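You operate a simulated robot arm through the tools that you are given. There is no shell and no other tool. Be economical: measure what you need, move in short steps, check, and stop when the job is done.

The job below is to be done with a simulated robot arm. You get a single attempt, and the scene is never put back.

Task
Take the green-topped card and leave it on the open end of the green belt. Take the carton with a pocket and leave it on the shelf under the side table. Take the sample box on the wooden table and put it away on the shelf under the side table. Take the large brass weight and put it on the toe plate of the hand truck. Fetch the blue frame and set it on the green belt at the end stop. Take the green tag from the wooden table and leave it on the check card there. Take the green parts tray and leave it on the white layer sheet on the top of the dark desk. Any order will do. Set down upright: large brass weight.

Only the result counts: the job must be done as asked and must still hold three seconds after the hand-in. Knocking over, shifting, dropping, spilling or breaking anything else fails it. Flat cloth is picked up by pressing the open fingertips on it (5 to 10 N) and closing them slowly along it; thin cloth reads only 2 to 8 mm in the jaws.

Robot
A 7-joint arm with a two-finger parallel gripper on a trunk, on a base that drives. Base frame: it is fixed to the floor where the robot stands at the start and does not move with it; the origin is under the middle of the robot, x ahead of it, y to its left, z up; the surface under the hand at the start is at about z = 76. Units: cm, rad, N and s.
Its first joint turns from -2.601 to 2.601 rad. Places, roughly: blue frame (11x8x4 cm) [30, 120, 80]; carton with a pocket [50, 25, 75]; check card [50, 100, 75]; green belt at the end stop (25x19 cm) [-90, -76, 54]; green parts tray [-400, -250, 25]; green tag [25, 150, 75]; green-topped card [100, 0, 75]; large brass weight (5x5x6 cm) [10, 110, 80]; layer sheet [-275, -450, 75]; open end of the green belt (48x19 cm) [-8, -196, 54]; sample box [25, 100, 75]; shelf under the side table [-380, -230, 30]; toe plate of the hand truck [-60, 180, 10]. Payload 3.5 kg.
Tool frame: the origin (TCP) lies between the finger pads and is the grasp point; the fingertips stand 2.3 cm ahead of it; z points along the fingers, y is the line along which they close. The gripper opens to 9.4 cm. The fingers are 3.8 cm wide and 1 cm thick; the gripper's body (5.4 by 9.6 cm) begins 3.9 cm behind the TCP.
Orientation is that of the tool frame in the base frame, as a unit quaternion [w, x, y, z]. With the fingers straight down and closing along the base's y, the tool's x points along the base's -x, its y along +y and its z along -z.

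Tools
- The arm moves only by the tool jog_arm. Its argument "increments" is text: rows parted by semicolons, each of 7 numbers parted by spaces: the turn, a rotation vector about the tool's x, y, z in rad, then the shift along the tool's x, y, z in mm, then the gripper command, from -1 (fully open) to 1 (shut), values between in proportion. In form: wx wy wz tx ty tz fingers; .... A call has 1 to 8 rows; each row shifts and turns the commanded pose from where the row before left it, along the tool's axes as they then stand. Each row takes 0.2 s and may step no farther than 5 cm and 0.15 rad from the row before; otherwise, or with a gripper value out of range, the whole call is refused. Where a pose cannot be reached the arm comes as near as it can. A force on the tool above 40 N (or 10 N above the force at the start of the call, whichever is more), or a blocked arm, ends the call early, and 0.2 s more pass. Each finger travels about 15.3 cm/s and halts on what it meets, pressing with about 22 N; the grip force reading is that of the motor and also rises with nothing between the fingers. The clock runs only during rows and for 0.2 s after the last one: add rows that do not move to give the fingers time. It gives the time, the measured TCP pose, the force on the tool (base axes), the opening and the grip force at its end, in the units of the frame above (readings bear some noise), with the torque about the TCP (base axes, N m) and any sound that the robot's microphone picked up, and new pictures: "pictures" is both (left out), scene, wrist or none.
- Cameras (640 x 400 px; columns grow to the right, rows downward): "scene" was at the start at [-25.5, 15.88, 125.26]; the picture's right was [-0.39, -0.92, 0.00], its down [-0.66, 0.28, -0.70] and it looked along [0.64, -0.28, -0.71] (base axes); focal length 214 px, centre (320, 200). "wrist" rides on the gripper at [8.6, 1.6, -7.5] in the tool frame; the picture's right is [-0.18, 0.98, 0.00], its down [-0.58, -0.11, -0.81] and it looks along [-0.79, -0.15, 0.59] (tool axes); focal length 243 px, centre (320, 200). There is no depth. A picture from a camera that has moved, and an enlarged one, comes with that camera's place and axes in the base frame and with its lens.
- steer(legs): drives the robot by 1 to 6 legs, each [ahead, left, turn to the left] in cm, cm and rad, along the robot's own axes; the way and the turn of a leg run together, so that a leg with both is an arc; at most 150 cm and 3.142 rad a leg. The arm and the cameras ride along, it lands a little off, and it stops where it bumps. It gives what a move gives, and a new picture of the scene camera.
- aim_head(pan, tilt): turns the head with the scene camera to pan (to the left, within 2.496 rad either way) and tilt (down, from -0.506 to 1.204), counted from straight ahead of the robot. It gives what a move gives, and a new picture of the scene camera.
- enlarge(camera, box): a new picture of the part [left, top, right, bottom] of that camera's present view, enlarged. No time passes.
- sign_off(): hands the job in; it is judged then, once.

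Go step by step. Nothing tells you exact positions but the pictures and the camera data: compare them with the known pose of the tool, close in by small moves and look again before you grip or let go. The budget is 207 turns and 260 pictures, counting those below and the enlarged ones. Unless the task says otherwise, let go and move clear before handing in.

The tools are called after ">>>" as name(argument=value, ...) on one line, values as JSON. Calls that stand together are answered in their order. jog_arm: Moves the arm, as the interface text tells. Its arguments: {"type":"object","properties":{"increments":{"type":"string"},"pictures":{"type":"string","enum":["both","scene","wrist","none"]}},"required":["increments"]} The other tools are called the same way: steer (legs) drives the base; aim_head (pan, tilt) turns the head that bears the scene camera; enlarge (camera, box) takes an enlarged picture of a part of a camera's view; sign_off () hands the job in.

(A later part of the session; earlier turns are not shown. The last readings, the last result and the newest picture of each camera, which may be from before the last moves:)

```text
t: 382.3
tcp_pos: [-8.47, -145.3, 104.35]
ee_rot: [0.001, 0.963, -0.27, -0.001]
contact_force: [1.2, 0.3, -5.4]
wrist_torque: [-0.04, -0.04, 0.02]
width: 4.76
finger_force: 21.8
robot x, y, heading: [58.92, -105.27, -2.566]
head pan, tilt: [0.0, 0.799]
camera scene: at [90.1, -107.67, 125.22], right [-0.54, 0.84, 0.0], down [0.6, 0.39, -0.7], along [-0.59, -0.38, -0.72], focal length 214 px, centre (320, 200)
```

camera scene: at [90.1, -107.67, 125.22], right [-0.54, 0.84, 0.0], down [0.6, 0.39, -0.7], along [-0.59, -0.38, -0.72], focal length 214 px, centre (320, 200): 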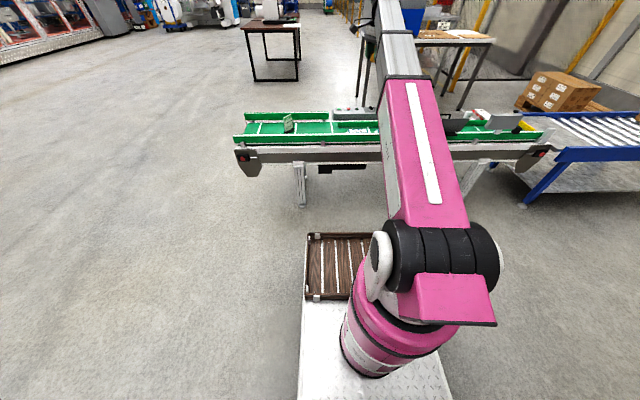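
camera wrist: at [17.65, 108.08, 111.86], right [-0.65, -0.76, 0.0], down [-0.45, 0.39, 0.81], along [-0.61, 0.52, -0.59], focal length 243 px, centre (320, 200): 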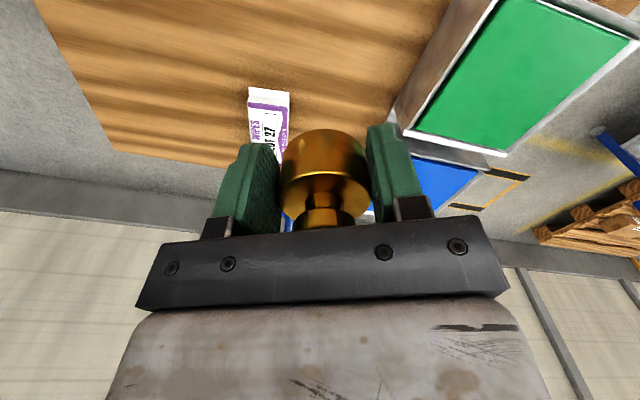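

>>> steer(legs=[[0, 0, 3.14], [-4.6, 103.4, 0], [-4.6, 103.4, 0]])

>>> jog_arm(increments="0 0 0 0 -45 0 1;0 0 0 0 -45 0 1;0 0 0 0 -45 0 1;0 0 0 0 -30 0 1;0 0 0 0 0 0 1", pictures="none")

>>> aim_head(pan=0.7, tilt=0.7)

```text
t: 400.1
tcp_pos: [10.31, 108.1, 104.27]
ee_rot: [0.001, 0.283, 0.959, 0.002]
contact_force: [-0.6, 0.1, -5.6]
wrist_torque: [0.0, 0.09, -0.04]
width: 4.76
finger_force: 22.3
robot x, y, heading: [-58.29, 69.69, 0.549]
head pan, tilt: [0.0, 0.799]
camera scene: at [-89.09, 73.01, 125.22], right [0.52, -0.85, 0.0], down [-0.61, -0.37, -0.7], along [0.59, 0.36, -0.72], focal length 214 px, centre (320, 200)
```

scene: 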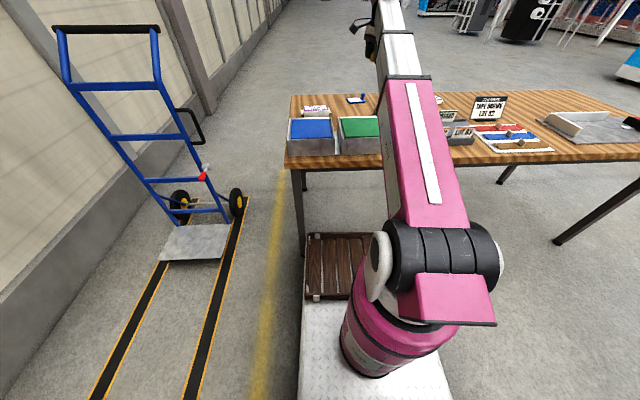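

```text
t: 401.2
tcp_pos: [1.42, 94.1, 104.23]
ee_rot: [0.002, 0.282, 0.959, 0.001]
contact_force: [0.0, 0.5, -5.8]
wrist_torque: [0.01, 0.07, -0.01]
width: 4.77
finger_force: 21.7
robot x, y, heading: [-57.97, 69.67, 0.549]
head pan, tilt: [0.0, 0.799]
```

```text
t: 402.3
tcp_pos: [1.51, 94.14, 104.16]
ee_rot: [0.001, 0.283, 0.959, 0.001]
contact_force: [-0.1, -0.2, -6.0]
wrist_torque: [0.02, 0.09, 0.04]
width: 4.76
finger_force: 22.2
robot x, y, heading: [-57.81, 69.68, 0.552]
head pan, tilt: [0.7, 0.7]
camera scene: at [-93.28, 76.85, 126.05], right [0.95, -0.32, 0.0], down [-0.2, -0.61, -0.76], along [0.24, 0.73, -0.64], focal length 214 px, centre (320, 200)
```

scene: 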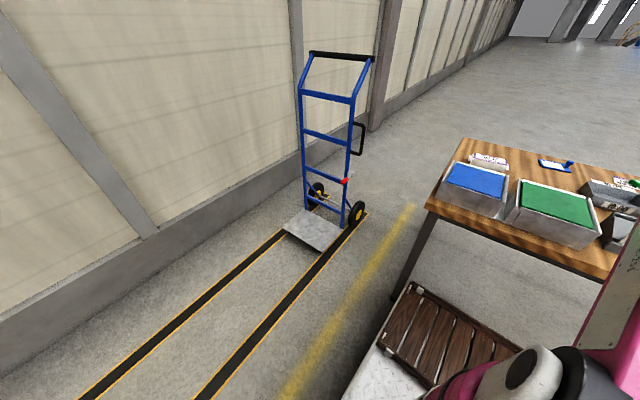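

The toe plate centre is ≈[-64, 180]. I drive to a station with the arm reaching over it.

>>> steer(legs=[[-19.6, 107.2, 0]])

>>> aim_head(pan=0.2, tilt=0.85)

>>> jog_arm(increments="0 0 0 0 45 0 1;0 0 0 0 45 0 1;0 0 0 0 0 0 1", pictures="both")

```text
t: 407.9
tcp_pos: [-71.05, 174.55, 104.1]
ee_rot: [0.001, 0.278, 0.961, 0.001]
contact_force: [0.0, -0.3, -5.5]
wrist_torque: [0.01, 0.06, -0.03]
width: 4.77
finger_force: 22.0
robot x, y, heading: [-130.11, 149.09, 0.556]
head pan, tilt: [0.7, 0.7]
camera scene: at [-165.64, 156.41, 126.05], right [0.95, -0.31, 0.0], down [-0.2, -0.61, -0.76], along [0.24, 0.73, -0.64], focal length 214 px, centre (320, 200)
```

scene: 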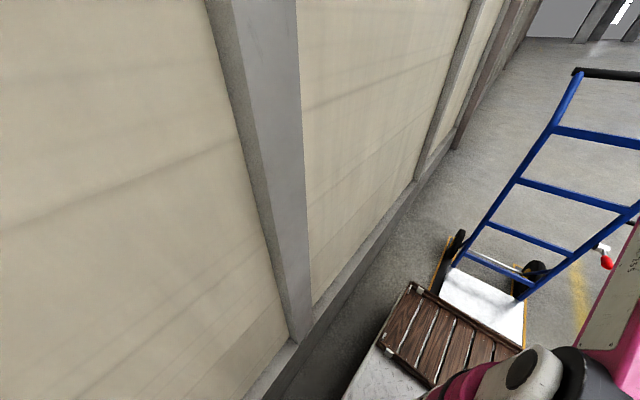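

```text
t: 408.8
tcp_pos: [-71.04, 174.53, 104.16]
ee_rot: [0.002, 0.278, 0.961, 0.002]
contact_force: [0.3, -0.9, -6.3]
wrist_torque: [0.06, 0.08, 0.02]
width: 4.77
finger_force: 22.3
robot x, y, heading: [-130.2, 149.61, 0.553]
head pan, tilt: [0.201, 0.85]
camera scene: at [-162.58, 153.71, 124.82], right [0.69, -0.73, 0.0], down [-0.55, -0.52, -0.66], along [0.48, 0.45, -0.75], focal length 214 px, centre (320, 200)
```

scene: 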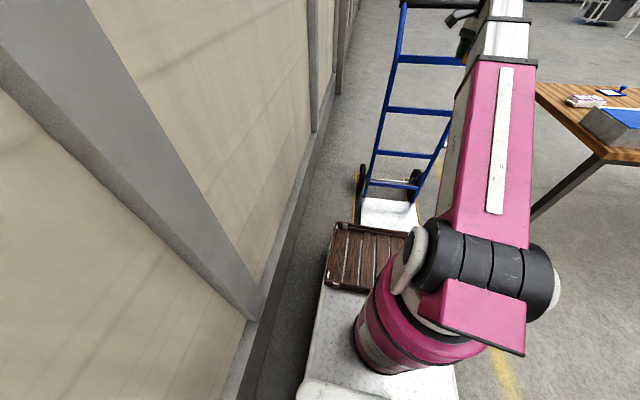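

```text
t: 409.6
tcp_pos: [-66.31, 182.12, 104.16]
ee_rot: [0.001, 0.278, 0.96, 0.001]
contact_force: [-0.4, 0.3, -4.9]
wrist_torque: [0.01, 0.06, 0.0]
width: 4.77
finger_force: 22.4
robot x, y, heading: [-130.05, 149.64, 0.556]
head pan, tilt: [0.201, 0.85]
camera scene: at [-162.58, 153.7, 124.82], right [0.69, -0.73, 0.0], down [-0.55, -0.52, -0.66], along [0.48, 0.45, -0.75], focal length 214 px, centre (320, 200)
camera wrist: at [-72.82, 187.91, 111.65], right [0.68, 0.73, 0.0], down [0.43, -0.4, 0.81], along [0.59, -0.55, -0.59], focal length 243 px, centre (320, 200)
```

scene: 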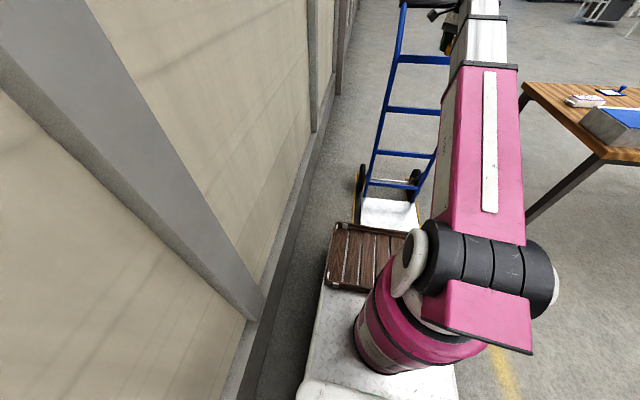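
wrist: 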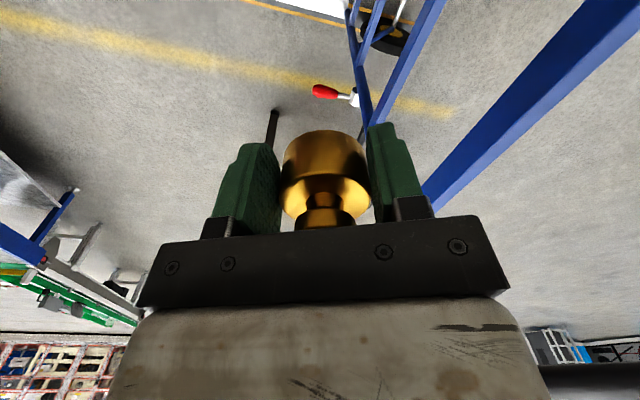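

I shift 3.5 cm sideways and descend toward the plate in stages.

>>> jog_arm(increments="0 0 0 -35 0 0 1;0 0 0 0 0 48 1;0 0 0 0 0 48 1;0 0 0 0 0 48 1;0 0 0 0 0 48 1;0 0 0 0 0 48 1;0 0 0 0 0 48 1;0 0 0 0 0 48 1", pictures="none")

>>> jog_arm(increments="0 0 0 0 0 48 1;0 0 0 0 0 48 1;0 0 0 0 0 48 1;0 0 0 0 0 48 1;0 0 0 0 0 48 1;0 0 0 0 0 48 1;0 0 0 0 0 48 1", pictures="both")

```text
t: 411.4
tcp_pos: [-62.94, 180.38, 70.76]
ee_rot: [0.002, 0.278, 0.961, 0.002]
contact_force: [0.7, 0.1, -5.7]
wrist_torque: [0.05, 0.06, 0.0]
width: 4.76
finger_force: 22.0
robot x, y, heading: [-130.38, 149.31, 0.557]
head pan, tilt: [0.201, 0.85]
```

```text
t: 413.0
tcp_pos: [-62.99, 180.51, 36.85]
ee_rot: [0.002, 0.279, 0.96, 0.001]
contact_force: [-0.4, 0.5, -5.7]
wrist_torque: [0.01, 0.06, 0.01]
width: 4.74
finger_force: 22.1
robot x, y, heading: [-130.53, 149.73, 0.556]
head pan, tilt: [0.201, 0.85]
camera scene: at [-162.58, 153.7, 124.82], right [0.69, -0.73, 0.0], down [-0.55, -0.52, -0.66], along [0.48, 0.45, -0.75], focal length 214 px, centre (320, 200)
camera wrist: at [-69.6, 186.38, 44.39], right [0.68, 0.73, 0.0], down [0.43, -0.4, 0.81], along [0.59, -0.55, -0.59], focal length 243 px, centre (320, 200)
```

scene: 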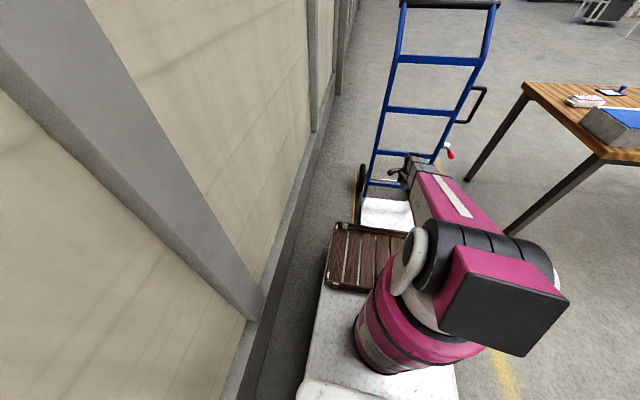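
wrist: 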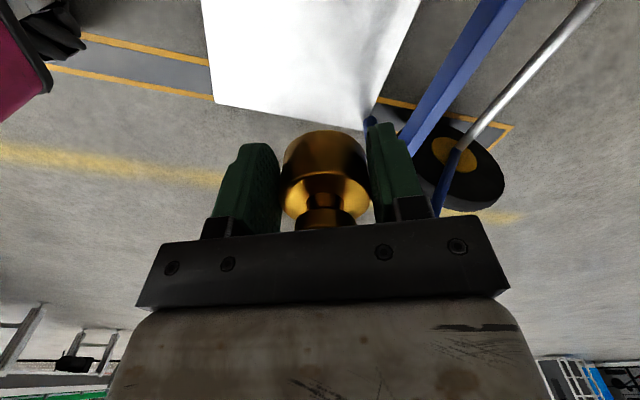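

Well centred on the plate. I continue down slowly.

>>> jog_arm(increments="0 0 0 0 0 45 1;0 0 0 0 0 45 1;0 0 0 0 0 45 1;0 0 0 0 0 45 1;0 0 0 0 0 45 1;0 0 0 0 0 20 1;0 0 0 0 0 0 1", pictures="both")

```text
t: 414.6
tcp_pos: [-63.02, 180.62, 12.46]
ee_rot: [0.001, 0.278, 0.96, 0.002]
contact_force: [0.0, -0.8, -5.9]
wrist_torque: [0.01, 0.06, 0.03]
width: 4.77
finger_force: 21.8
robot x, y, heading: [-130.61, 149.54, 0.554]
head pan, tilt: [0.201, 0.85]
camera scene: at [-162.58, 153.7, 124.82], right [0.69, -0.73, 0.0], down [-0.55, -0.52, -0.66], along [0.48, 0.45, -0.75], focal length 214 px, centre (320, 200)
camera wrist: at [-69.54, 186.36, 20.03], right [0.68, 0.73, 0.0], down [0.43, -0.4, 0.81], along [0.59, -0.55, -0.59], focal length 243 px, centre (320, 200)
```

scene: 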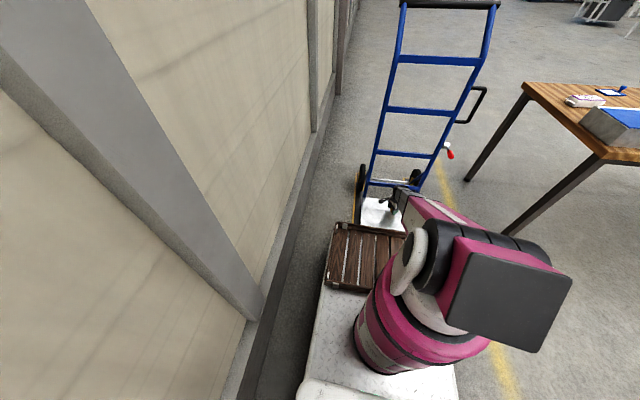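
wrist: 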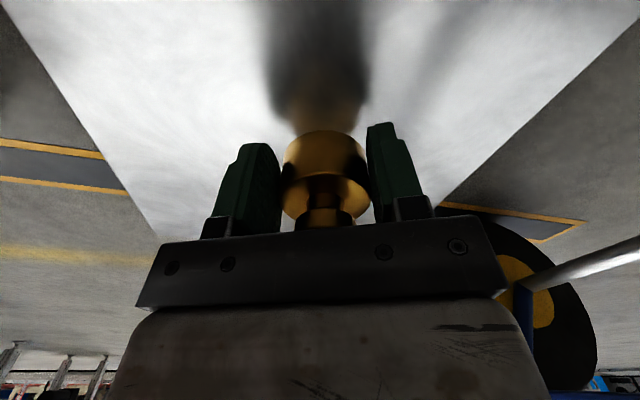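

>>> jog_arm(increments="0 0 0 0 0 6 1;0 0 0 0 0 6 1;0 0 0 0 0 6 1;0 0 0 0 0 6 1;0 0 0 0 0 0 1", pictures="none")

>>> jog_arm(increments="0 0 0 0 0 6 1;0 0 0 0 0 6 1;0 0 0 0 0 0 1", pictures="wrist")

```text
t: 415.8
tcp_pos: [-63.13, 180.55, 10.23]
ee_rot: [0.001, 0.279, 0.96, 0.001]
contact_force: [-1.8, -0.6, 19.9]
wrist_torque: [-0.45, -0.04, 0.05]
width: 4.83
finger_force: 22.3
robot x, y, heading: [-130.73, 149.43, 0.558]
head pan, tilt: [0.201, 0.85]
```

```text
t: 416.1
tcp_pos: [-63.09, 180.64, 10.18]
ee_rot: [0.001, 0.278, 0.961, 0.001]
contact_force: [1.5, -0.2, 8.9]
wrist_torque: [-0.19, 0.2, -0.01]
width: 4.78
finger_force: 22.2
robot x, y, heading: [-130.3, 149.47, 0.557]
head pan, tilt: [0.201, 0.85]
stopped in row 1: the force on the tool passed its limit at 51 N (the readings are from after the stop); the commanded pose is now the measured one
camera wrist: at [-69.62, 186.34, 17.63], right [0.68, 0.73, 0.0], down [0.43, -0.4, 0.81], along [0.59, -0.55, -0.59], focal length 243 px, centre (320, 200)
```

wrist: 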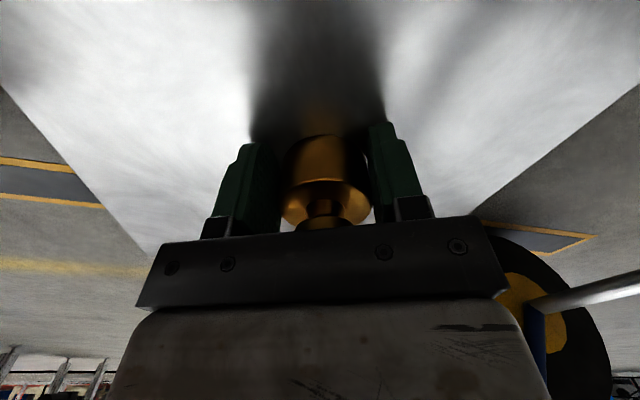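

Contact with the plate. I open and rise.

>>> jog_arm(increments="0 0 0 0 0 0 0.2;0 0 0 0 0 0 -0.1;0 0 0 0 0 0 -0.5;0 0 0 0 0 0 -0.6;0 0 0 0 0 -30 -0.6;0 0 0 0 0 -45 -0.6;0 0 0 0 0 -45 -0.6;0 0 0 0 0 -45 -0.6", pictures="both")

```text
t: 417.9
tcp_pos: [-63.13, 180.47, 26.42]
ee_rot: [0.002, 0.278, 0.96, 0.001]
contact_force: [-0.4, 0.1, 0.4]
wrist_torque: [0.0, -0.04, 0.0]
width: 7.53
finger_force: 0.1
robot x, y, heading: [-130.35, 149.51, 0.553]
head pan, tilt: [0.201, 0.85]
camera scene: at [-162.59, 153.69, 124.82], right [0.69, -0.73, 0.0], down [-0.55, -0.52, -0.66], along [0.48, 0.45, -0.75], focal length 214 px, centre (320, 200)
camera wrist: at [-69.69, 186.3, 34.05], right [0.68, 0.73, 0.0], down [0.43, -0.4, 0.81], along [0.59, -0.55, -0.59], focal length 243 px, centre (320, 200)
```

scene: 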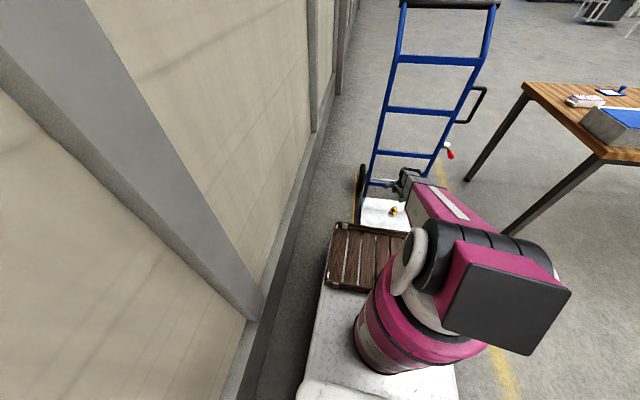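
wrist: 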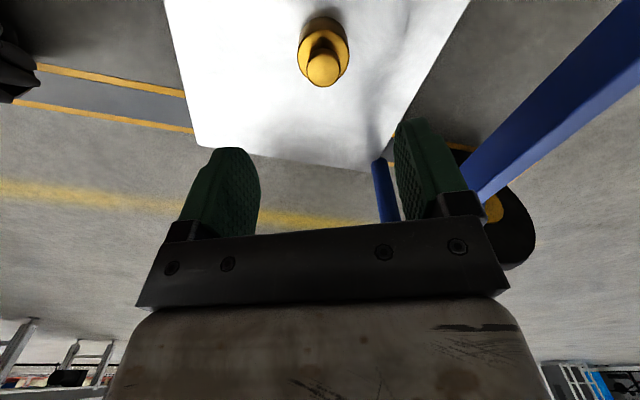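

The weight stands upright on the toe plate. I raise the arm and drive back around to the table's far side for the blue frame.

>>> jog_arm(increments="0 0 0 0 0 -50 -0.6;0 0 0 0 0 -50 -0.6;0 0 0 0 0 -50 -0.6;0 0 0 0 0 -50 -0.6;0 0 0 0 0 -50 -0.6;0 0 0 0 0 -50 -0.6;0 0 0 0 0 -50 -0.6;0 0 0 0 0 -50 -0.6", pictures="none")

>>> jog_arm(increments="0 0 0 0 0 -50 -1;0 0 0 0 0 -50 -1;0 0 0 0 0 -50 -1;0 0 0 0 0 -50 -1;0 0 0 0 0 -50 -1;0 0 0 0 0 -50 -1;0 0 0 0 0 -50 -1;0 0 0 0 0 -40 -1", pictures="none")

>>> steer(legs=[[-15, -80, 0], [21.2, -118, 0], [21.2, -118, 0], [0, 0, -3.1]])

```text
t: 419.7
tcp_pos: [-63.0, 180.43, 66.41]
ee_rot: [0.001, 0.278, 0.961, 0.002]
contact_force: [0.3, 1.2, -0.4]
wrist_torque: [0.01, -0.01, 0.0]
width: 7.55
finger_force: 0.0
robot x, y, heading: [-130.42, 149.63, 0.56]
head pan, tilt: [0.201, 0.85]
```

```text
t: 421.5
tcp_pos: [-63.23, 180.26, 105.5]
ee_rot: [0.001, 0.278, 0.961, 0.001]
contact_force: [-0.7, 0.0, 0.0]
wrist_torque: [0.0, -0.02, -0.01]
width: 9.39
finger_force: 0.0
robot x, y, heading: [-130.38, 149.4, 0.558]
head pan, tilt: [0.201, 0.85]
```

```text
t: 444.5
tcp_pos: [-5.93, -133.28, 105.55]
ee_rot: [0.0, 0.963, -0.268, -0.001]
contact_force: [-0.2, 1.0, 0.3]
wrist_torque: [0.02, 0.0, -0.02]
width: 9.43
finger_force: 0.0
robot x, y, heading: [60.56, -101.18, -2.561]
head pan, tilt: [0.201, 0.85]
camera scene: at [93.07, -104.38, 124.82], right [-0.7, 0.71, 0.0], down [0.54, 0.53, -0.66], along [-0.47, -0.46, -0.75], focal length 214 px, centre (320, 200)
```

scene: 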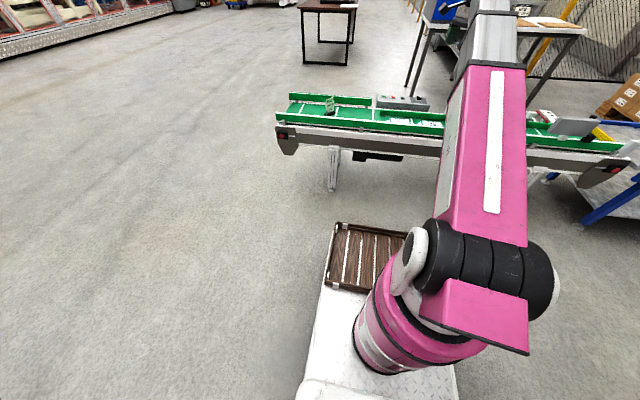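

>>> steer(legs=[[-68.6, 67.5, 0], [-103.4, -93.6, 0], [-6, -89.4, 0], [-6, -89.4, 0], [29.5, 0.3, 0]])

>>> jog_arm(increments="0 0 0 0 0 0 -1", pictures="both")

```text
t: 466.4
tcp_pos: [10.2, 117.54, 105.37]
ee_rot: [0.001, 0.968, -0.25, -0.002]
contact_force: [-0.2, 0.9, -0.1]
wrist_torque: [0.01, 0.01, 0.01]
width: 9.4
finger_force: 0.1
robot x, y, heading: [75.39, 151.85, -2.529]
head pan, tilt: [0.201, 0.85]
camera scene: at [107.97, 149.98, 124.82], right [-0.73, 0.69, 0.0], down [0.52, 0.55, -0.66], along [-0.45, -0.48, -0.75], focal length 214 px, centre (320, 200)
```

scene: 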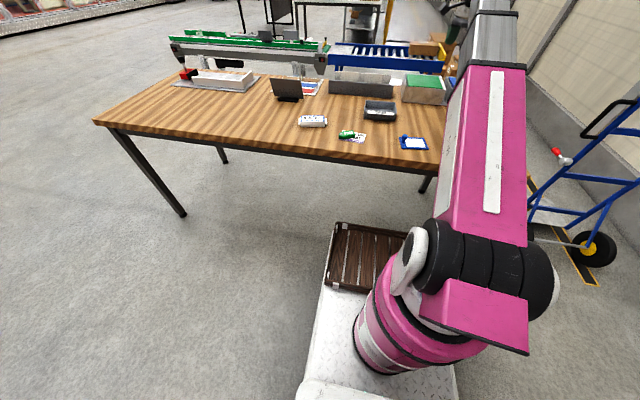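

```text
t: 466.8
tcp_pos: [10.22, 117.61, 105.54]
ee_rot: [0.001, 0.968, -0.25, -0.001]
contact_force: [0.0, 0.4, 0.1]
wrist_torque: [0.01, 0.0, 0.02]
width: 9.41
finger_force: 0.1
robot x, y, heading: [75.48, 151.97, -2.529]
head pan, tilt: [0.201, 0.85]
camera scene: at [107.97, 149.98, 124.82], right [-0.73, 0.69, 0.0], down [0.52, 0.55, -0.66], along [-0.45, -0.48, -0.75], focal length 214 px, centre (320, 200)
camera wrist: at [16.84, 111.8, 113.01], right [-0.64, -0.77, 0.0], down [-0.45, 0.38, 0.81], along [-0.62, 0.51, -0.59], focal length 243 px, centre (320, 200)
```

scene: 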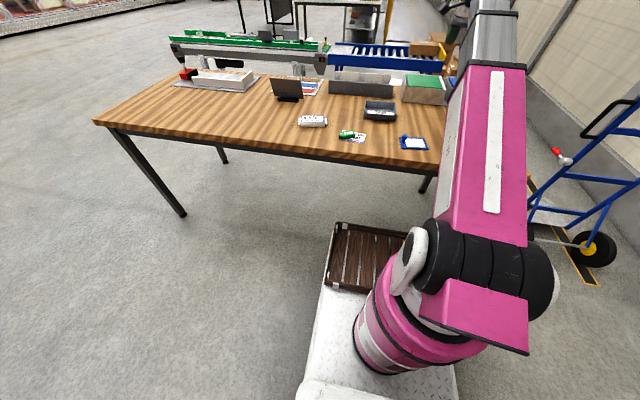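
wrist: 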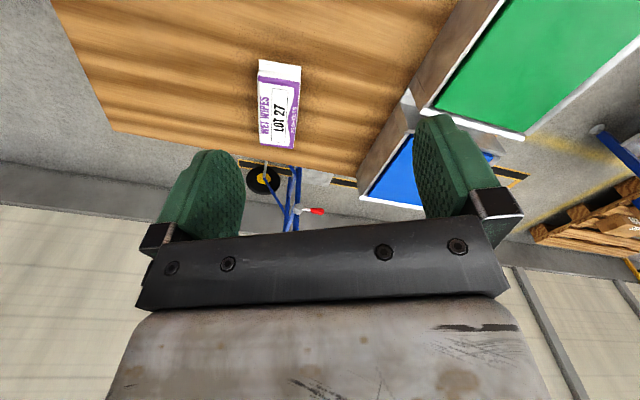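

>>> jog_arm(increments="0 0 0 41 -15 0 -1;0 0 0 41 -15 0 -1;0 0 0 41 -15 0 -1;0 0 0 41 -15 0 -1;0 0 0 41 -15 0 -1;0 0 0 41 -15 0 -1;0 0 0 0 0 0 -1", pictures="wrist")

>>> enlarge(camera="scene", box=[320, 60, 480, 160])

```text
t: 468.4
tcp_pos: [35.9, 113.31, 104.45]
ee_rot: [0.006, 0.968, -0.251, -0.004]
contact_force: [-0.7, -0.4, 0.2]
wrist_torque: [0.03, 0.0, 0.01]
width: 9.4
finger_force: 0.1
out of reach, approached as far as the arm can: row 6
robot x, y, heading: [75.03, 152.07, -2.53]
head pan, tilt: [0.201, 0.85]
camera wrist: at [42.48, 107.5, 111.97], right [-0.64, -0.77, 0.01], down [-0.45, 0.38, 0.81], along [-0.63, 0.51, -0.59], focal length 243 px, centre (320, 200)
```

wrist: 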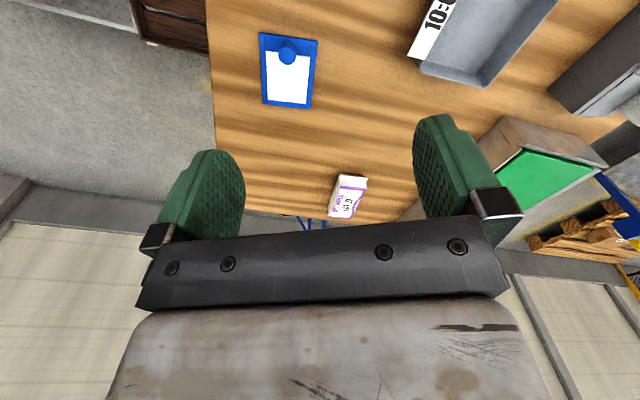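

```text
4.00 times, centred on (400, 110) of scene
camera zoom: at [107.97, 149.98, 124.82], right [-0.73, 0.69, 0.0], down [0.52, 0.55, -0.66], along [-0.45, -0.48, -0.75], focal length 858 px, centre (0, 560)
```

zoom: 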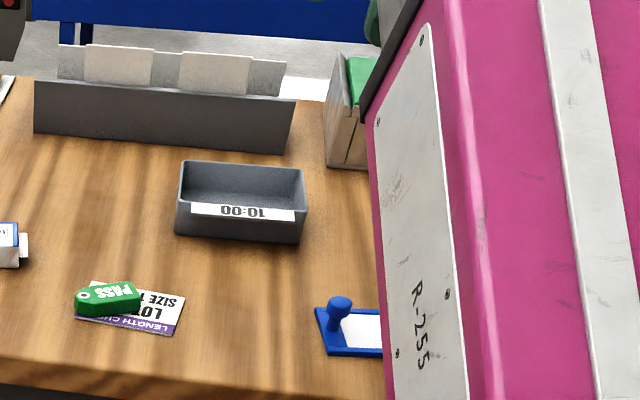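

The blue frame is a flat 11×8 plate with a knob, centred ≈[31.5, 122.3], long axis ~133°. I back off 8 cm, align across its width, and lower to check.

>>> steer(legs=[[-8, 0, 0]])

>>> jog_arm(increments="0 0 0 -39 5 0 -1;0 0 0 -39 5 0 -1;0 0 0 -39 5 0 -1;0 0 0.15 0 0 0 -1;0 0 0.15 0 0 0 -1;0 0 0 0 0 45 -1;0 0 0 0 0 45 -1;0 0 0 0 0 45 -1", pictures="wrist")

```text
t: 469.4
tcp_pos: [42.37, 118.0, 104.34]
ee_rot: [0.005, 0.968, -0.25, -0.003]
contact_force: [0.1, 0.1, -0.4]
wrist_torque: [0.02, 0.01, -0.01]
width: 9.41
finger_force: 0.0
robot x, y, heading: [81.7, 157.04, -2.524]
head pan, tilt: [0.201, 0.85]
camera scene: at [114.66, 154.75, 124.82], right [-0.73, 0.68, 0.0], down [0.51, 0.55, -0.66], along [-0.45, -0.48, -0.75], focal length 214 px, centre (320, 200)
```

scene: 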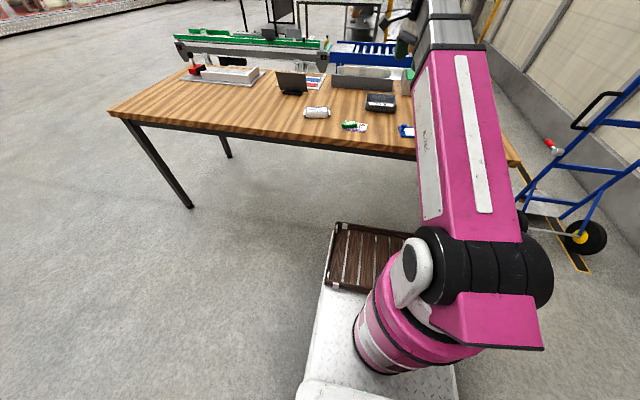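

```text
t: 471.2
tcp_pos: [31.51, 122.13, 91.06]
ee_rot: [0.006, 0.92, -0.391, -0.003]
contact_force: [0.9, -0.2, 0.1]
wrist_torque: [0.02, -0.01, 0.0]
width: 9.37
finger_force: 0.1
robot x, y, heading: [82.0, 157.0, -2.525]
head pan, tilt: [0.201, 0.85]
camera wrist: at [36.24, 114.69, 98.68], right [-0.84, -0.55, 0.01], down [-0.32, 0.5, 0.81], along [-0.45, 0.67, -0.59], focal length 243 px, centre (320, 200)
```

wrist: 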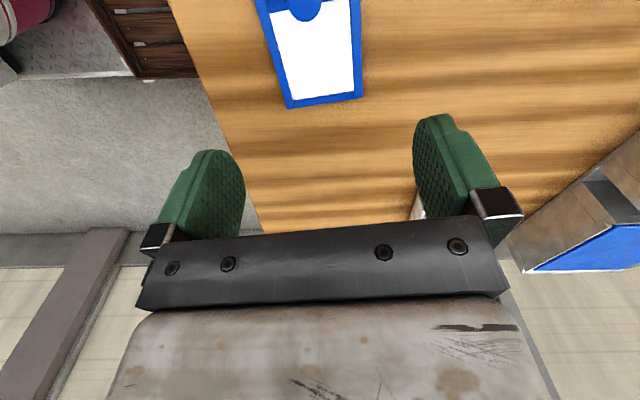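

>>> jog_arm(increments="0 0 -0.14 0 -4 0 -1;0 0 0 0 0 45 -1;0 0 0 0 0 40 -1;0 0 0 0 0 0 -1", pictures="wrist")

```text
t: 472.2
tcp_pos: [31.65, 122.32, 82.53]
ee_rot: [0.005, 0.945, -0.326, -0.003]
contact_force: [0.2, -0.2, -0.2]
wrist_torque: [0.03, -0.01, -0.02]
width: 9.4
finger_force: 0.1
robot x, y, heading: [82.33, 156.9, -2.529]
head pan, tilt: [0.201, 0.85]
camera wrist: at [37.43, 115.67, 90.06], right [-0.75, -0.66, 0.01], down [-0.38, 0.45, 0.81], along [-0.54, 0.6, -0.59], focal length 243 px, centre (320, 200)
```

wrist: 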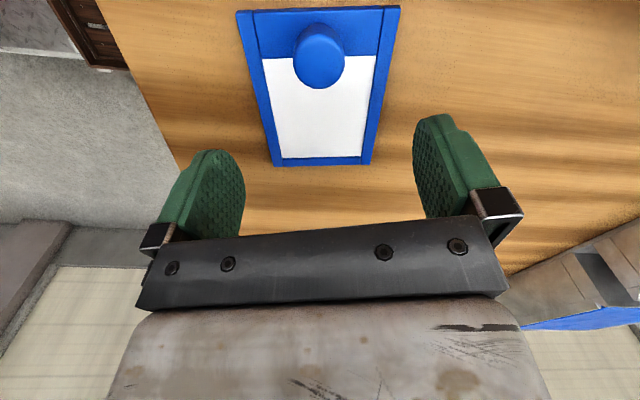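

>>> jog_arm(increments="0 0 0 0 0 20 -1;0 0 0 0 0 15 -1;0 0 0 0 0 7 -1;0 0 0 0 0 3 -1;0 0 0 0 0 0 -0.7;0 0 0 0 0 0 0;0 0 0 0 0 0 1;0 0 0 0 0 0 1", pictures="wrist")

```text
t: 473.2
tcp_pos: [31.49, 122.23, 78.35]
ee_rot: [0.005, 0.945, -0.327, -0.003]
contact_force: [-0.3, -0.9, 13.0]
wrist_torque: [0.44, -0.59, -0.06]
width: 9.37
finger_force: 0.1
robot x, y, heading: [82.25, 156.68, -2.527]
head pan, tilt: [0.201, 0.85]
stopped in row 4: the force on the tool passed its limit at 54 N (the readings are from after the stop); the commanded pose is now the measured one
camera wrist: at [37.27, 115.55, 85.88], right [-0.75, -0.66, 0.01], down [-0.38, 0.45, 0.81], along [-0.54, 0.6, -0.59], focal length 243 px, centre (320, 200)
```

wrist: 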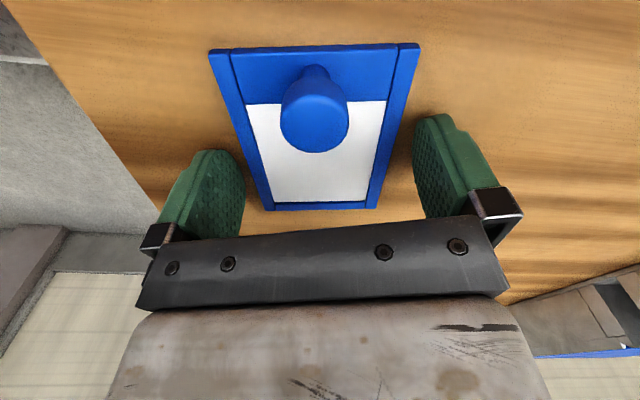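

The tips touched the table; I lift 1.5 mm and close.

>>> jog_arm(increments="0 0 0 0 0 -1.5 -1;0 0 0 0 0 0 -0.8;0 0 0 0 0 0 -0.6;0 0 0 0 0 0 0;0 0 0 0 0 0 1;0 0 0 0 0 0 1", pictures="wrist")

```text
t: 474.6
tcp_pos: [31.5, 122.28, 78.47]
ee_rot: [0.005, 0.945, -0.326, -0.002]
contact_force: [-0.5, 0.3, 0.1]
wrist_torque: [0.05, -0.01, 0.01]
width: 7.49
finger_force: 22.0
robot x, y, heading: [81.87, 156.72, -2.53]
head pan, tilt: [0.201, 0.85]
camera wrist: at [37.24, 115.56, 85.97], right [-0.75, -0.66, 0.01], down [-0.38, 0.45, 0.81], along [-0.54, 0.6, -0.59], focal length 243 px, centre (320, 200)
```

wrist: 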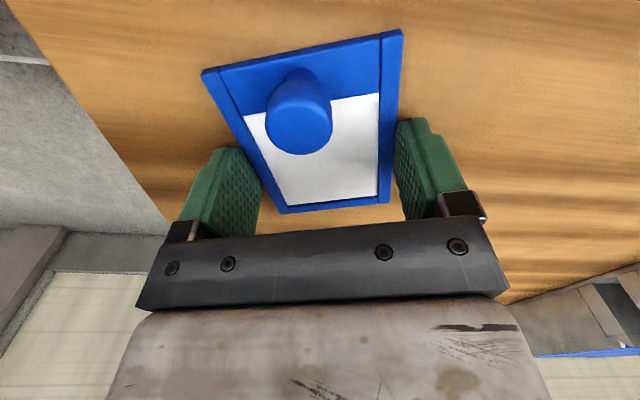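

>>> jog_arm(increments="0 0 0 0 0 -10 1;0 0 0 0 0 -20 1;0 0 0 0 0 -30 1;0 0 0 0 0 -30 1;0 0 0 0 0 0 1", pictures="wrist")

```text
t: 475.8
tcp_pos: [31.41, 122.26, 87.61]
ee_rot: [0.005, 0.945, -0.327, -0.002]
contact_force: [0.1, 0.6, -0.4]
wrist_torque: [-0.01, -0.04, -0.03]
width: 7.51
finger_force: 21.8
robot x, y, heading: [81.98, 156.91, -2.525]
head pan, tilt: [0.201, 0.85]
camera wrist: at [37.19, 115.56, 95.11], right [-0.75, -0.66, 0.01], down [-0.38, 0.45, 0.81], along [-0.54, 0.6, -0.59], focal length 243 px, centre (320, 200)
```

wrist: 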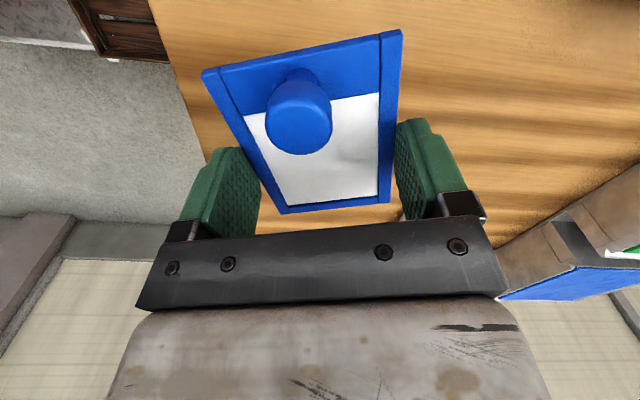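

Frame is firmly held. I raise and drive around to the belt's end-stop side.

>>> jog_arm(increments="0 0 0 0 0 -45 1;0 0 0 0 0 -45 1;0 0 0 0 0 -45 1;0 0 0 0 0 -30 1;0 0 0 0 0 0 1", pictures="none")

>>> steer(legs=[[-30, 0, 0], [13.3, 87.3, 0], [10.2, 90.7, 0], [106.5, 90.1, 0], [69, -67, 0], [32.1, -107, 0]])

>>> aim_head(pan=-0.1, tilt=0.75)

```text
t: 477.0
tcp_pos: [31.61, 122.36, 104.01]
ee_rot: [0.005, 0.945, -0.327, -0.002]
contact_force: [0.0, -0.6, -0.8]
wrist_torque: [-0.02, 0.0, 0.0]
width: 7.49
finger_force: 22.3
robot x, y, heading: [82.24, 156.81, -2.527]
head pan, tilt: [0.201, 0.85]
```

```text
t: 504.1
tcp_pos: [-76.7, -77.53, 104.04]
ee_rot: [0.005, 0.948, -0.318, -0.002]
contact_force: [-0.5, -0.4, 0.1]
wrist_torque: [0.03, 0.02, 0.0]
width: 7.49
finger_force: 22.4
robot x, y, heading: [-26.94, -41.98, -2.506]
head pan, tilt: [0.201, 0.85]
camera scene: at [5.95, -43.65, 124.82], right [-0.74, 0.67, 0.0], down [0.5, 0.56, -0.66], along [-0.44, -0.49, -0.75], focal length 214 px, centre (320, 200)
```

scene: 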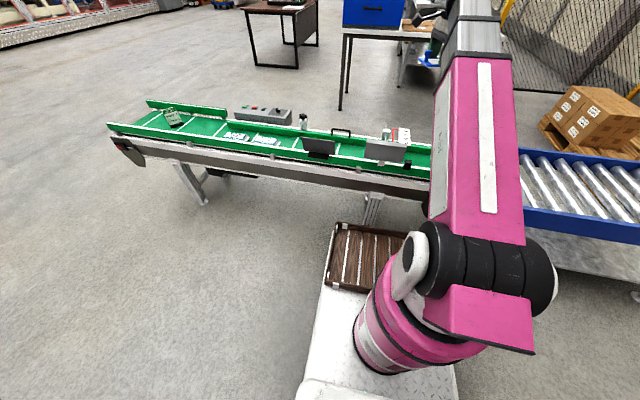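

```text
t: 504.9
tcp_pos: [-76.6, -77.37, 104.05]
ee_rot: [0.005, 0.948, -0.319, -0.002]
contact_force: [-0.4, 0.6, -0.4]
wrist_torque: [0.01, -0.01, 0.0]
width: 7.5
finger_force: 22.1
robot x, y, heading: [-26.64, -42.26, -2.508]
head pan, tilt: [-0.099, 0.75]
camera scene: at [4.07, -42.08, 125.62], right [-0.51, 0.86, 0.0], down [0.59, 0.35, -0.73], along [-0.63, -0.37, -0.68], focal length 214 px, centre (320, 200)
```

scene: 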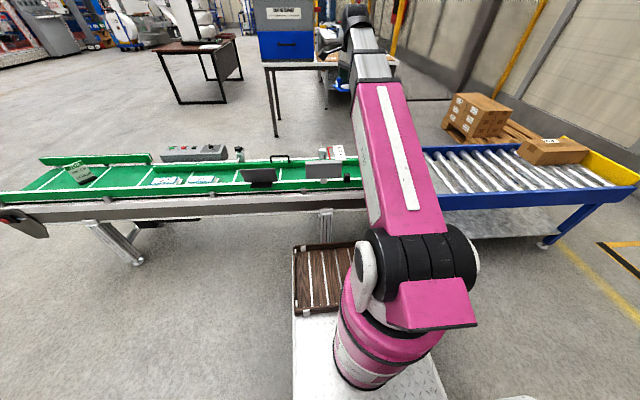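

>>> jog_arm(increments="0 0 0 0 0 0 1", pictures="wrist")

>>> enlarge(camera="scene", box=[220, 110, 460, 260])

```text
t: 505.3
tcp_pos: [-76.5, -77.44, 104.09]
ee_rot: [0.005, 0.948, -0.319, -0.003]
contact_force: [0.6, -1.5, 0.0]
wrist_torque: [0.0, -0.02, 0.0]
width: 7.51
finger_force: 22.6
robot x, y, heading: [-27.25, -41.73, -2.508]
head pan, tilt: [-0.099, 0.75]
camera wrist: at [-70.76, -84.1, 111.59], right [-0.74, -0.67, 0.01], down [-0.39, 0.44, 0.81], along [-0.55, 0.59, -0.59], focal length 243 px, centre (320, 200)
```

wrist: 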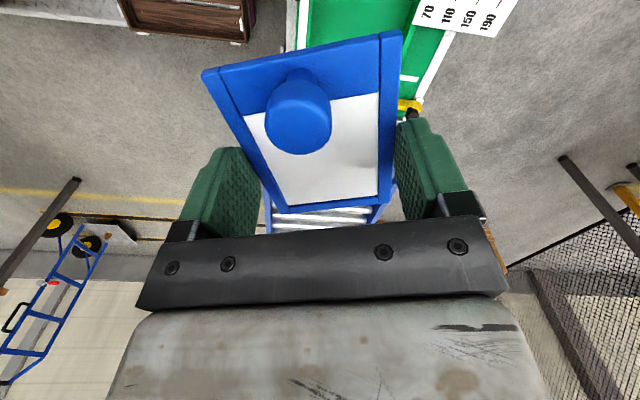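

```text
2.67 times, centred on (340, 185) of scene
camera zoom: at [4.07, -42.08, 125.62], right [-0.51, 0.86, 0.0], down [0.59, 0.35, -0.73], along [-0.63, -0.37, -0.68], focal length 572 px, centre (267, 240)
```

zoom: 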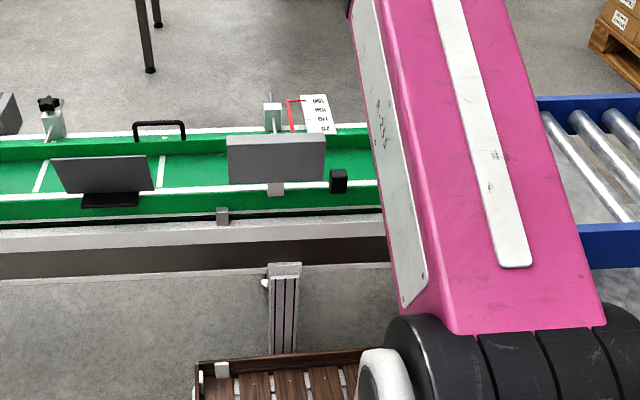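

The yellow end stop is at t≈1 on the belt (around [-111, -74] at its far end); the free zone before it is centred ≈[-92, -76]. I shift the robot right 15 cm, align the frame with the belt and move above.

>>> steer(legs=[[0, -15, 0]])

>>> jog_arm(increments="0 0 0.125 0 0 0 1;0 0 0.125 0 0 0 1;0 0 0.125 0 0 0 1;0 0 0.125 0 0 0 1;0 0 0 21.4 36 0 1;0 0 0 21.4 36 0 1;0 0 0 21.4 36 0 1;0 0 0 0 0 0 1", pictures="both")

```text
t: 506.7
tcp_pos: [-85.34, -65.51, 103.95]
ee_rot: [0.005, 0.947, -0.32, -0.003]
contact_force: [0.5, -0.5, -0.6]
wrist_torque: [0.0, 0.0, 0.0]
width: 7.5
finger_force: 21.6
robot x, y, heading: [-35.37, -29.95, -2.514]
head pan, tilt: [-0.099, 0.75]
camera scene: at [-4.65, -30.2, 125.62], right [-0.51, 0.86, 0.0], down [0.59, 0.35, -0.73], along [-0.63, -0.37, -0.68], focal length 214 px, centre (320, 200)
```

scene: 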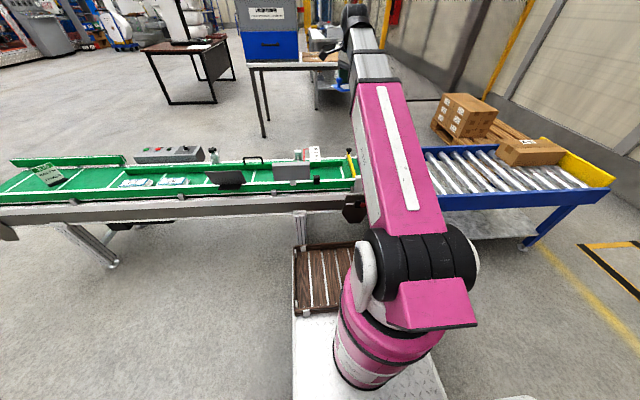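

```text
t: 508.5
tcp_pos: [-92.65, -75.61, 104.16]
ee_rot: [0.005, 0.839, -0.543, -0.001]
contact_force: [-0.2, -0.7, 0.2]
wrist_torque: [0.01, 0.0, 0.02]
width: 7.5
finger_force: 21.9
robot x, y, heading: [-35.14, -30.23, -2.511]
head pan, tilt: [-0.099, 0.75]
camera scene: at [-4.65, -30.2, 125.62], right [-0.51, 0.86, 0.0], down [0.59, 0.35, -0.73], along [-0.63, -0.37, -0.68], focal length 214 px, centre (320, 200)
camera wrist: at [-90.65, -84.37, 111.65], right [-0.97, -0.23, 0.01], down [-0.13, 0.58, 0.8], along [-0.19, 0.78, -0.6], focal length 243 px, centre (320, 200)
```

scene: 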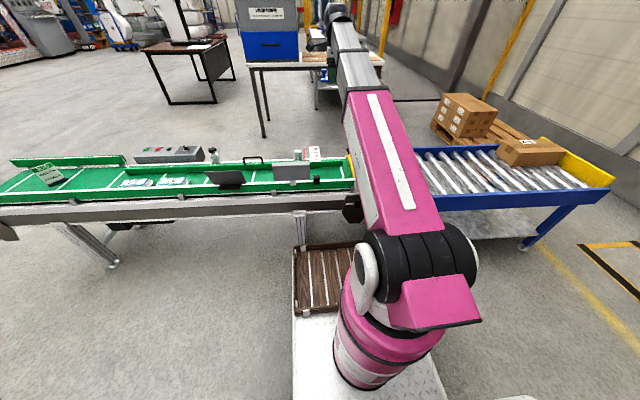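
wrist: 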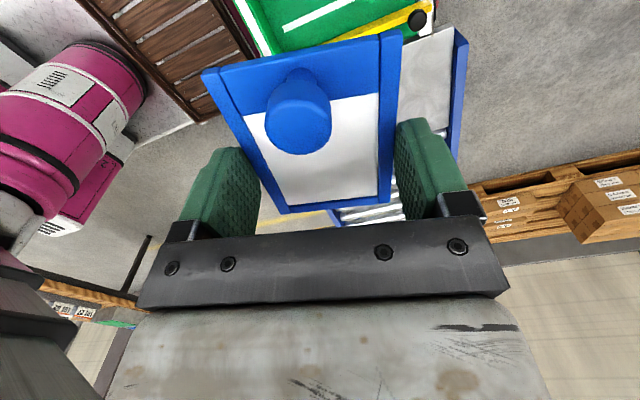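

>>> jog_arm(increments="0 0 0 0 0 46 1;0 0 0 0 0 46 1;0 0 0 0 0 46 1;0 0 0 0 0 46 1;0 0 0 0 0 46 1;0 0 0 0 0 46 1;0 0 0 0 0 46 1;0 0 0 0 0 30 1", pictures="both")

>>> enlarge(camera="scene", box=[260, 100, 440, 220])

```text
t: 510.3
tcp_pos: [-92.74, -76.03, 69.22]
ee_rot: [0.004, 0.84, -0.542, -0.001]
contact_force: [0.6, 0.1, 0.0]
wrist_torque: [-0.01, -0.02, 0.02]
width: 7.51
finger_force: 22.5
robot x, y, heading: [-35.44, -29.83, -2.51]
head pan, tilt: [-0.099, 0.75]
camera scene: at [-4.65, -30.2, 125.62], right [-0.51, 0.86, 0.0], down [0.59, 0.35, -0.73], along [-0.63, -0.37, -0.68], focal length 214 px, centre (320, 200)
camera wrist: at [-90.8, -84.67, 76.75], right [-0.97, -0.23, 0.01], down [-0.13, 0.58, 0.8], along [-0.19, 0.78, -0.6], focal length 243 px, centre (320, 200)
```

scene: 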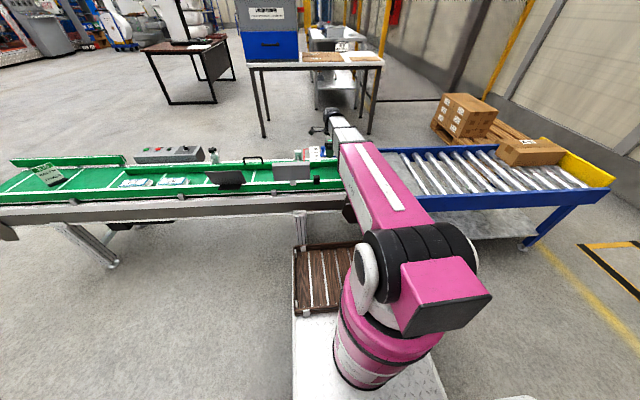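
wrist: 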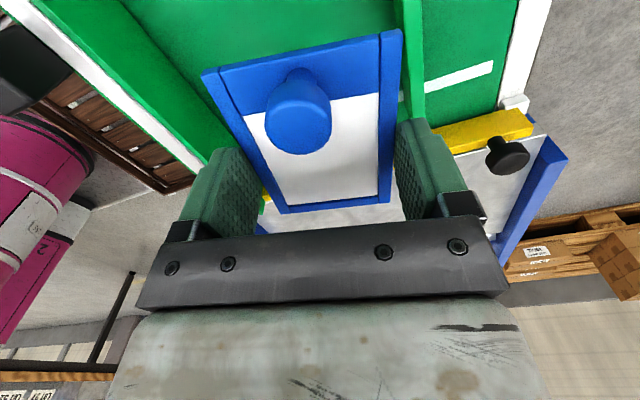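

```text
3.33 times, centred on (350, 160) of scene
camera zoom: at [-4.65, -30.2, 125.62], right [-0.51, 0.86, 0.0], down [0.59, 0.35, -0.73], along [-0.63, -0.37, -0.68], focal length 715 px, centre (220, 333)
```

zoom: 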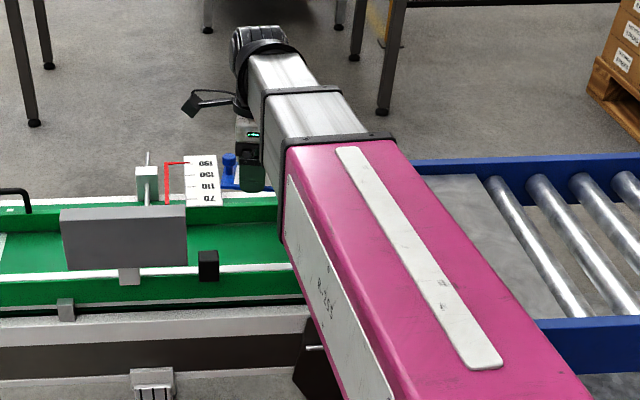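

There is an inner guide on the far side of the lane, so I shift 4 cm toward the lane's middle, then lower.

>>> jog_arm(increments="0 0 0 -3 -39 0 1;0 0 0 0 0 45 1;0 0 0 0 0 45 1;0 0 0 0 0 15 1;0 0 0 0 0 0 1", pictures="wrist")

```text
t: 511.5
tcp_pos: [-89.55, -74.27, 58.43]
ee_rot: [0.005, 0.839, -0.544, -0.002]
contact_force: [0.1, -0.3, -0.4]
wrist_torque: [0.0, 0.0, -0.03]
width: 7.51
finger_force: 22.1
robot x, y, heading: [-35.19, -30.34, -2.506]
head pan, tilt: [-0.099, 0.75]
camera wrist: at [-87.57, -82.92, 65.92], right [-0.97, -0.23, 0.01], down [-0.13, 0.58, 0.8], along [-0.19, 0.78, -0.6], focal length 243 px, centre (320, 200)
```

wrist: 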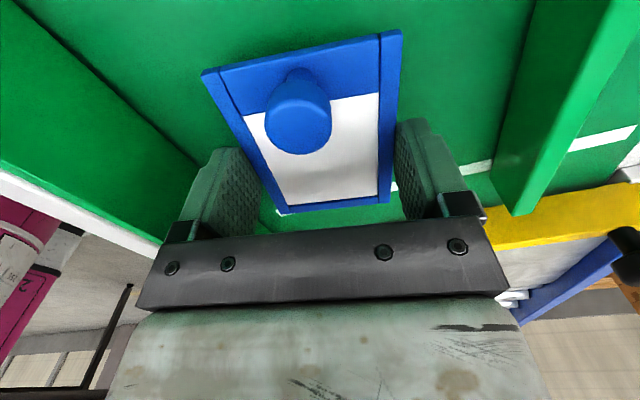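

>>> jog_arm(increments="0 0 0 0 0 8 1;0 0 0 0 0 8 1;0 0 0 0 0 4 1;0 0 0 0 0 0 1", pictures="none")

>>> jog_arm(increments="0 0 0 0 0 4 1;0 0 0 0 0 4 1;0 0 0 0 0 3 1;0 0 0 0 0 0 1", pictures="none")

```text
t: 512.5
tcp_pos: [-89.63, -74.27, 56.36]
ee_rot: [0.005, 0.839, -0.543, -0.001]
contact_force: [0.3, 0.6, -1.0]
wrist_torque: [0.0, 0.01, 0.01]
width: 7.53
finger_force: 22.0
robot x, y, heading: [-35.21, -30.41, -2.511]
head pan, tilt: [-0.099, 0.75]
```

```text
t: 513.2
tcp_pos: [-89.54, -74.25, 55.82]
ee_rot: [0.008, 0.84, -0.543, -0.002]
contact_force: [0.5, 1.7, 9.8]
wrist_torque: [-0.03, -0.04, -0.03]
width: 7.5
finger_force: 22.0
robot x, y, heading: [-35.75, -30.42, -2.514]
head pan, tilt: [-0.099, 0.75]
stopped in row 3: the force on the tool passed its limit at 52 N (the readings are from after the stop); the commanded pose is now the measured one
```

Contact. I release and rise.

>>> jog_arm(increments="0 0 0 0 0 -1 1;0 0 0 0 0 0 0.2;0 0 0 0 0 0 -0.4;0 0 0 0 0 0 -0.9;0 0 0 0 0 -30 -0.9;0 0 0 0 0 -45 -0.9;0 0 0 0 0 -45 -0.9;0 0 0 0 0 -45 -0.9", pictures="wrist")

```text
t: 515.0
tcp_pos: [-89.44, -74.12, 72.48]
ee_rot: [0.006, 0.84, -0.543, -0.001]
contact_force: [-0.3, -0.1, -0.1]
wrist_torque: [-0.02, 0.01, 0.01]
width: 8.91
finger_force: 0.0
robot x, y, heading: [-35.54, -29.96, -2.511]
head pan, tilt: [-0.099, 0.75]
camera wrist: at [-87.38, -82.75, 80.06], right [-0.97, -0.23, 0.01], down [-0.13, 0.58, 0.8], along [-0.2, 0.78, -0.6], focal length 243 px, centre (320, 200)
```

wrist: 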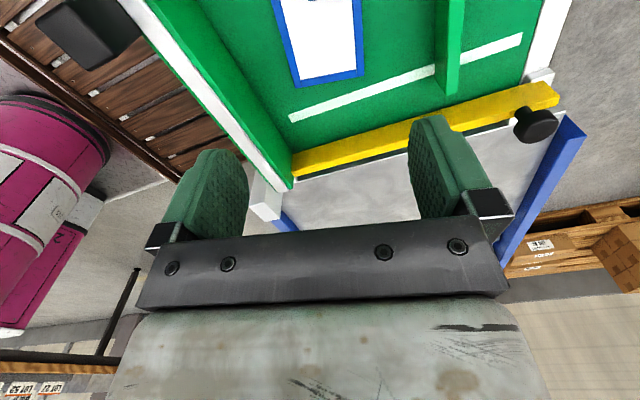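

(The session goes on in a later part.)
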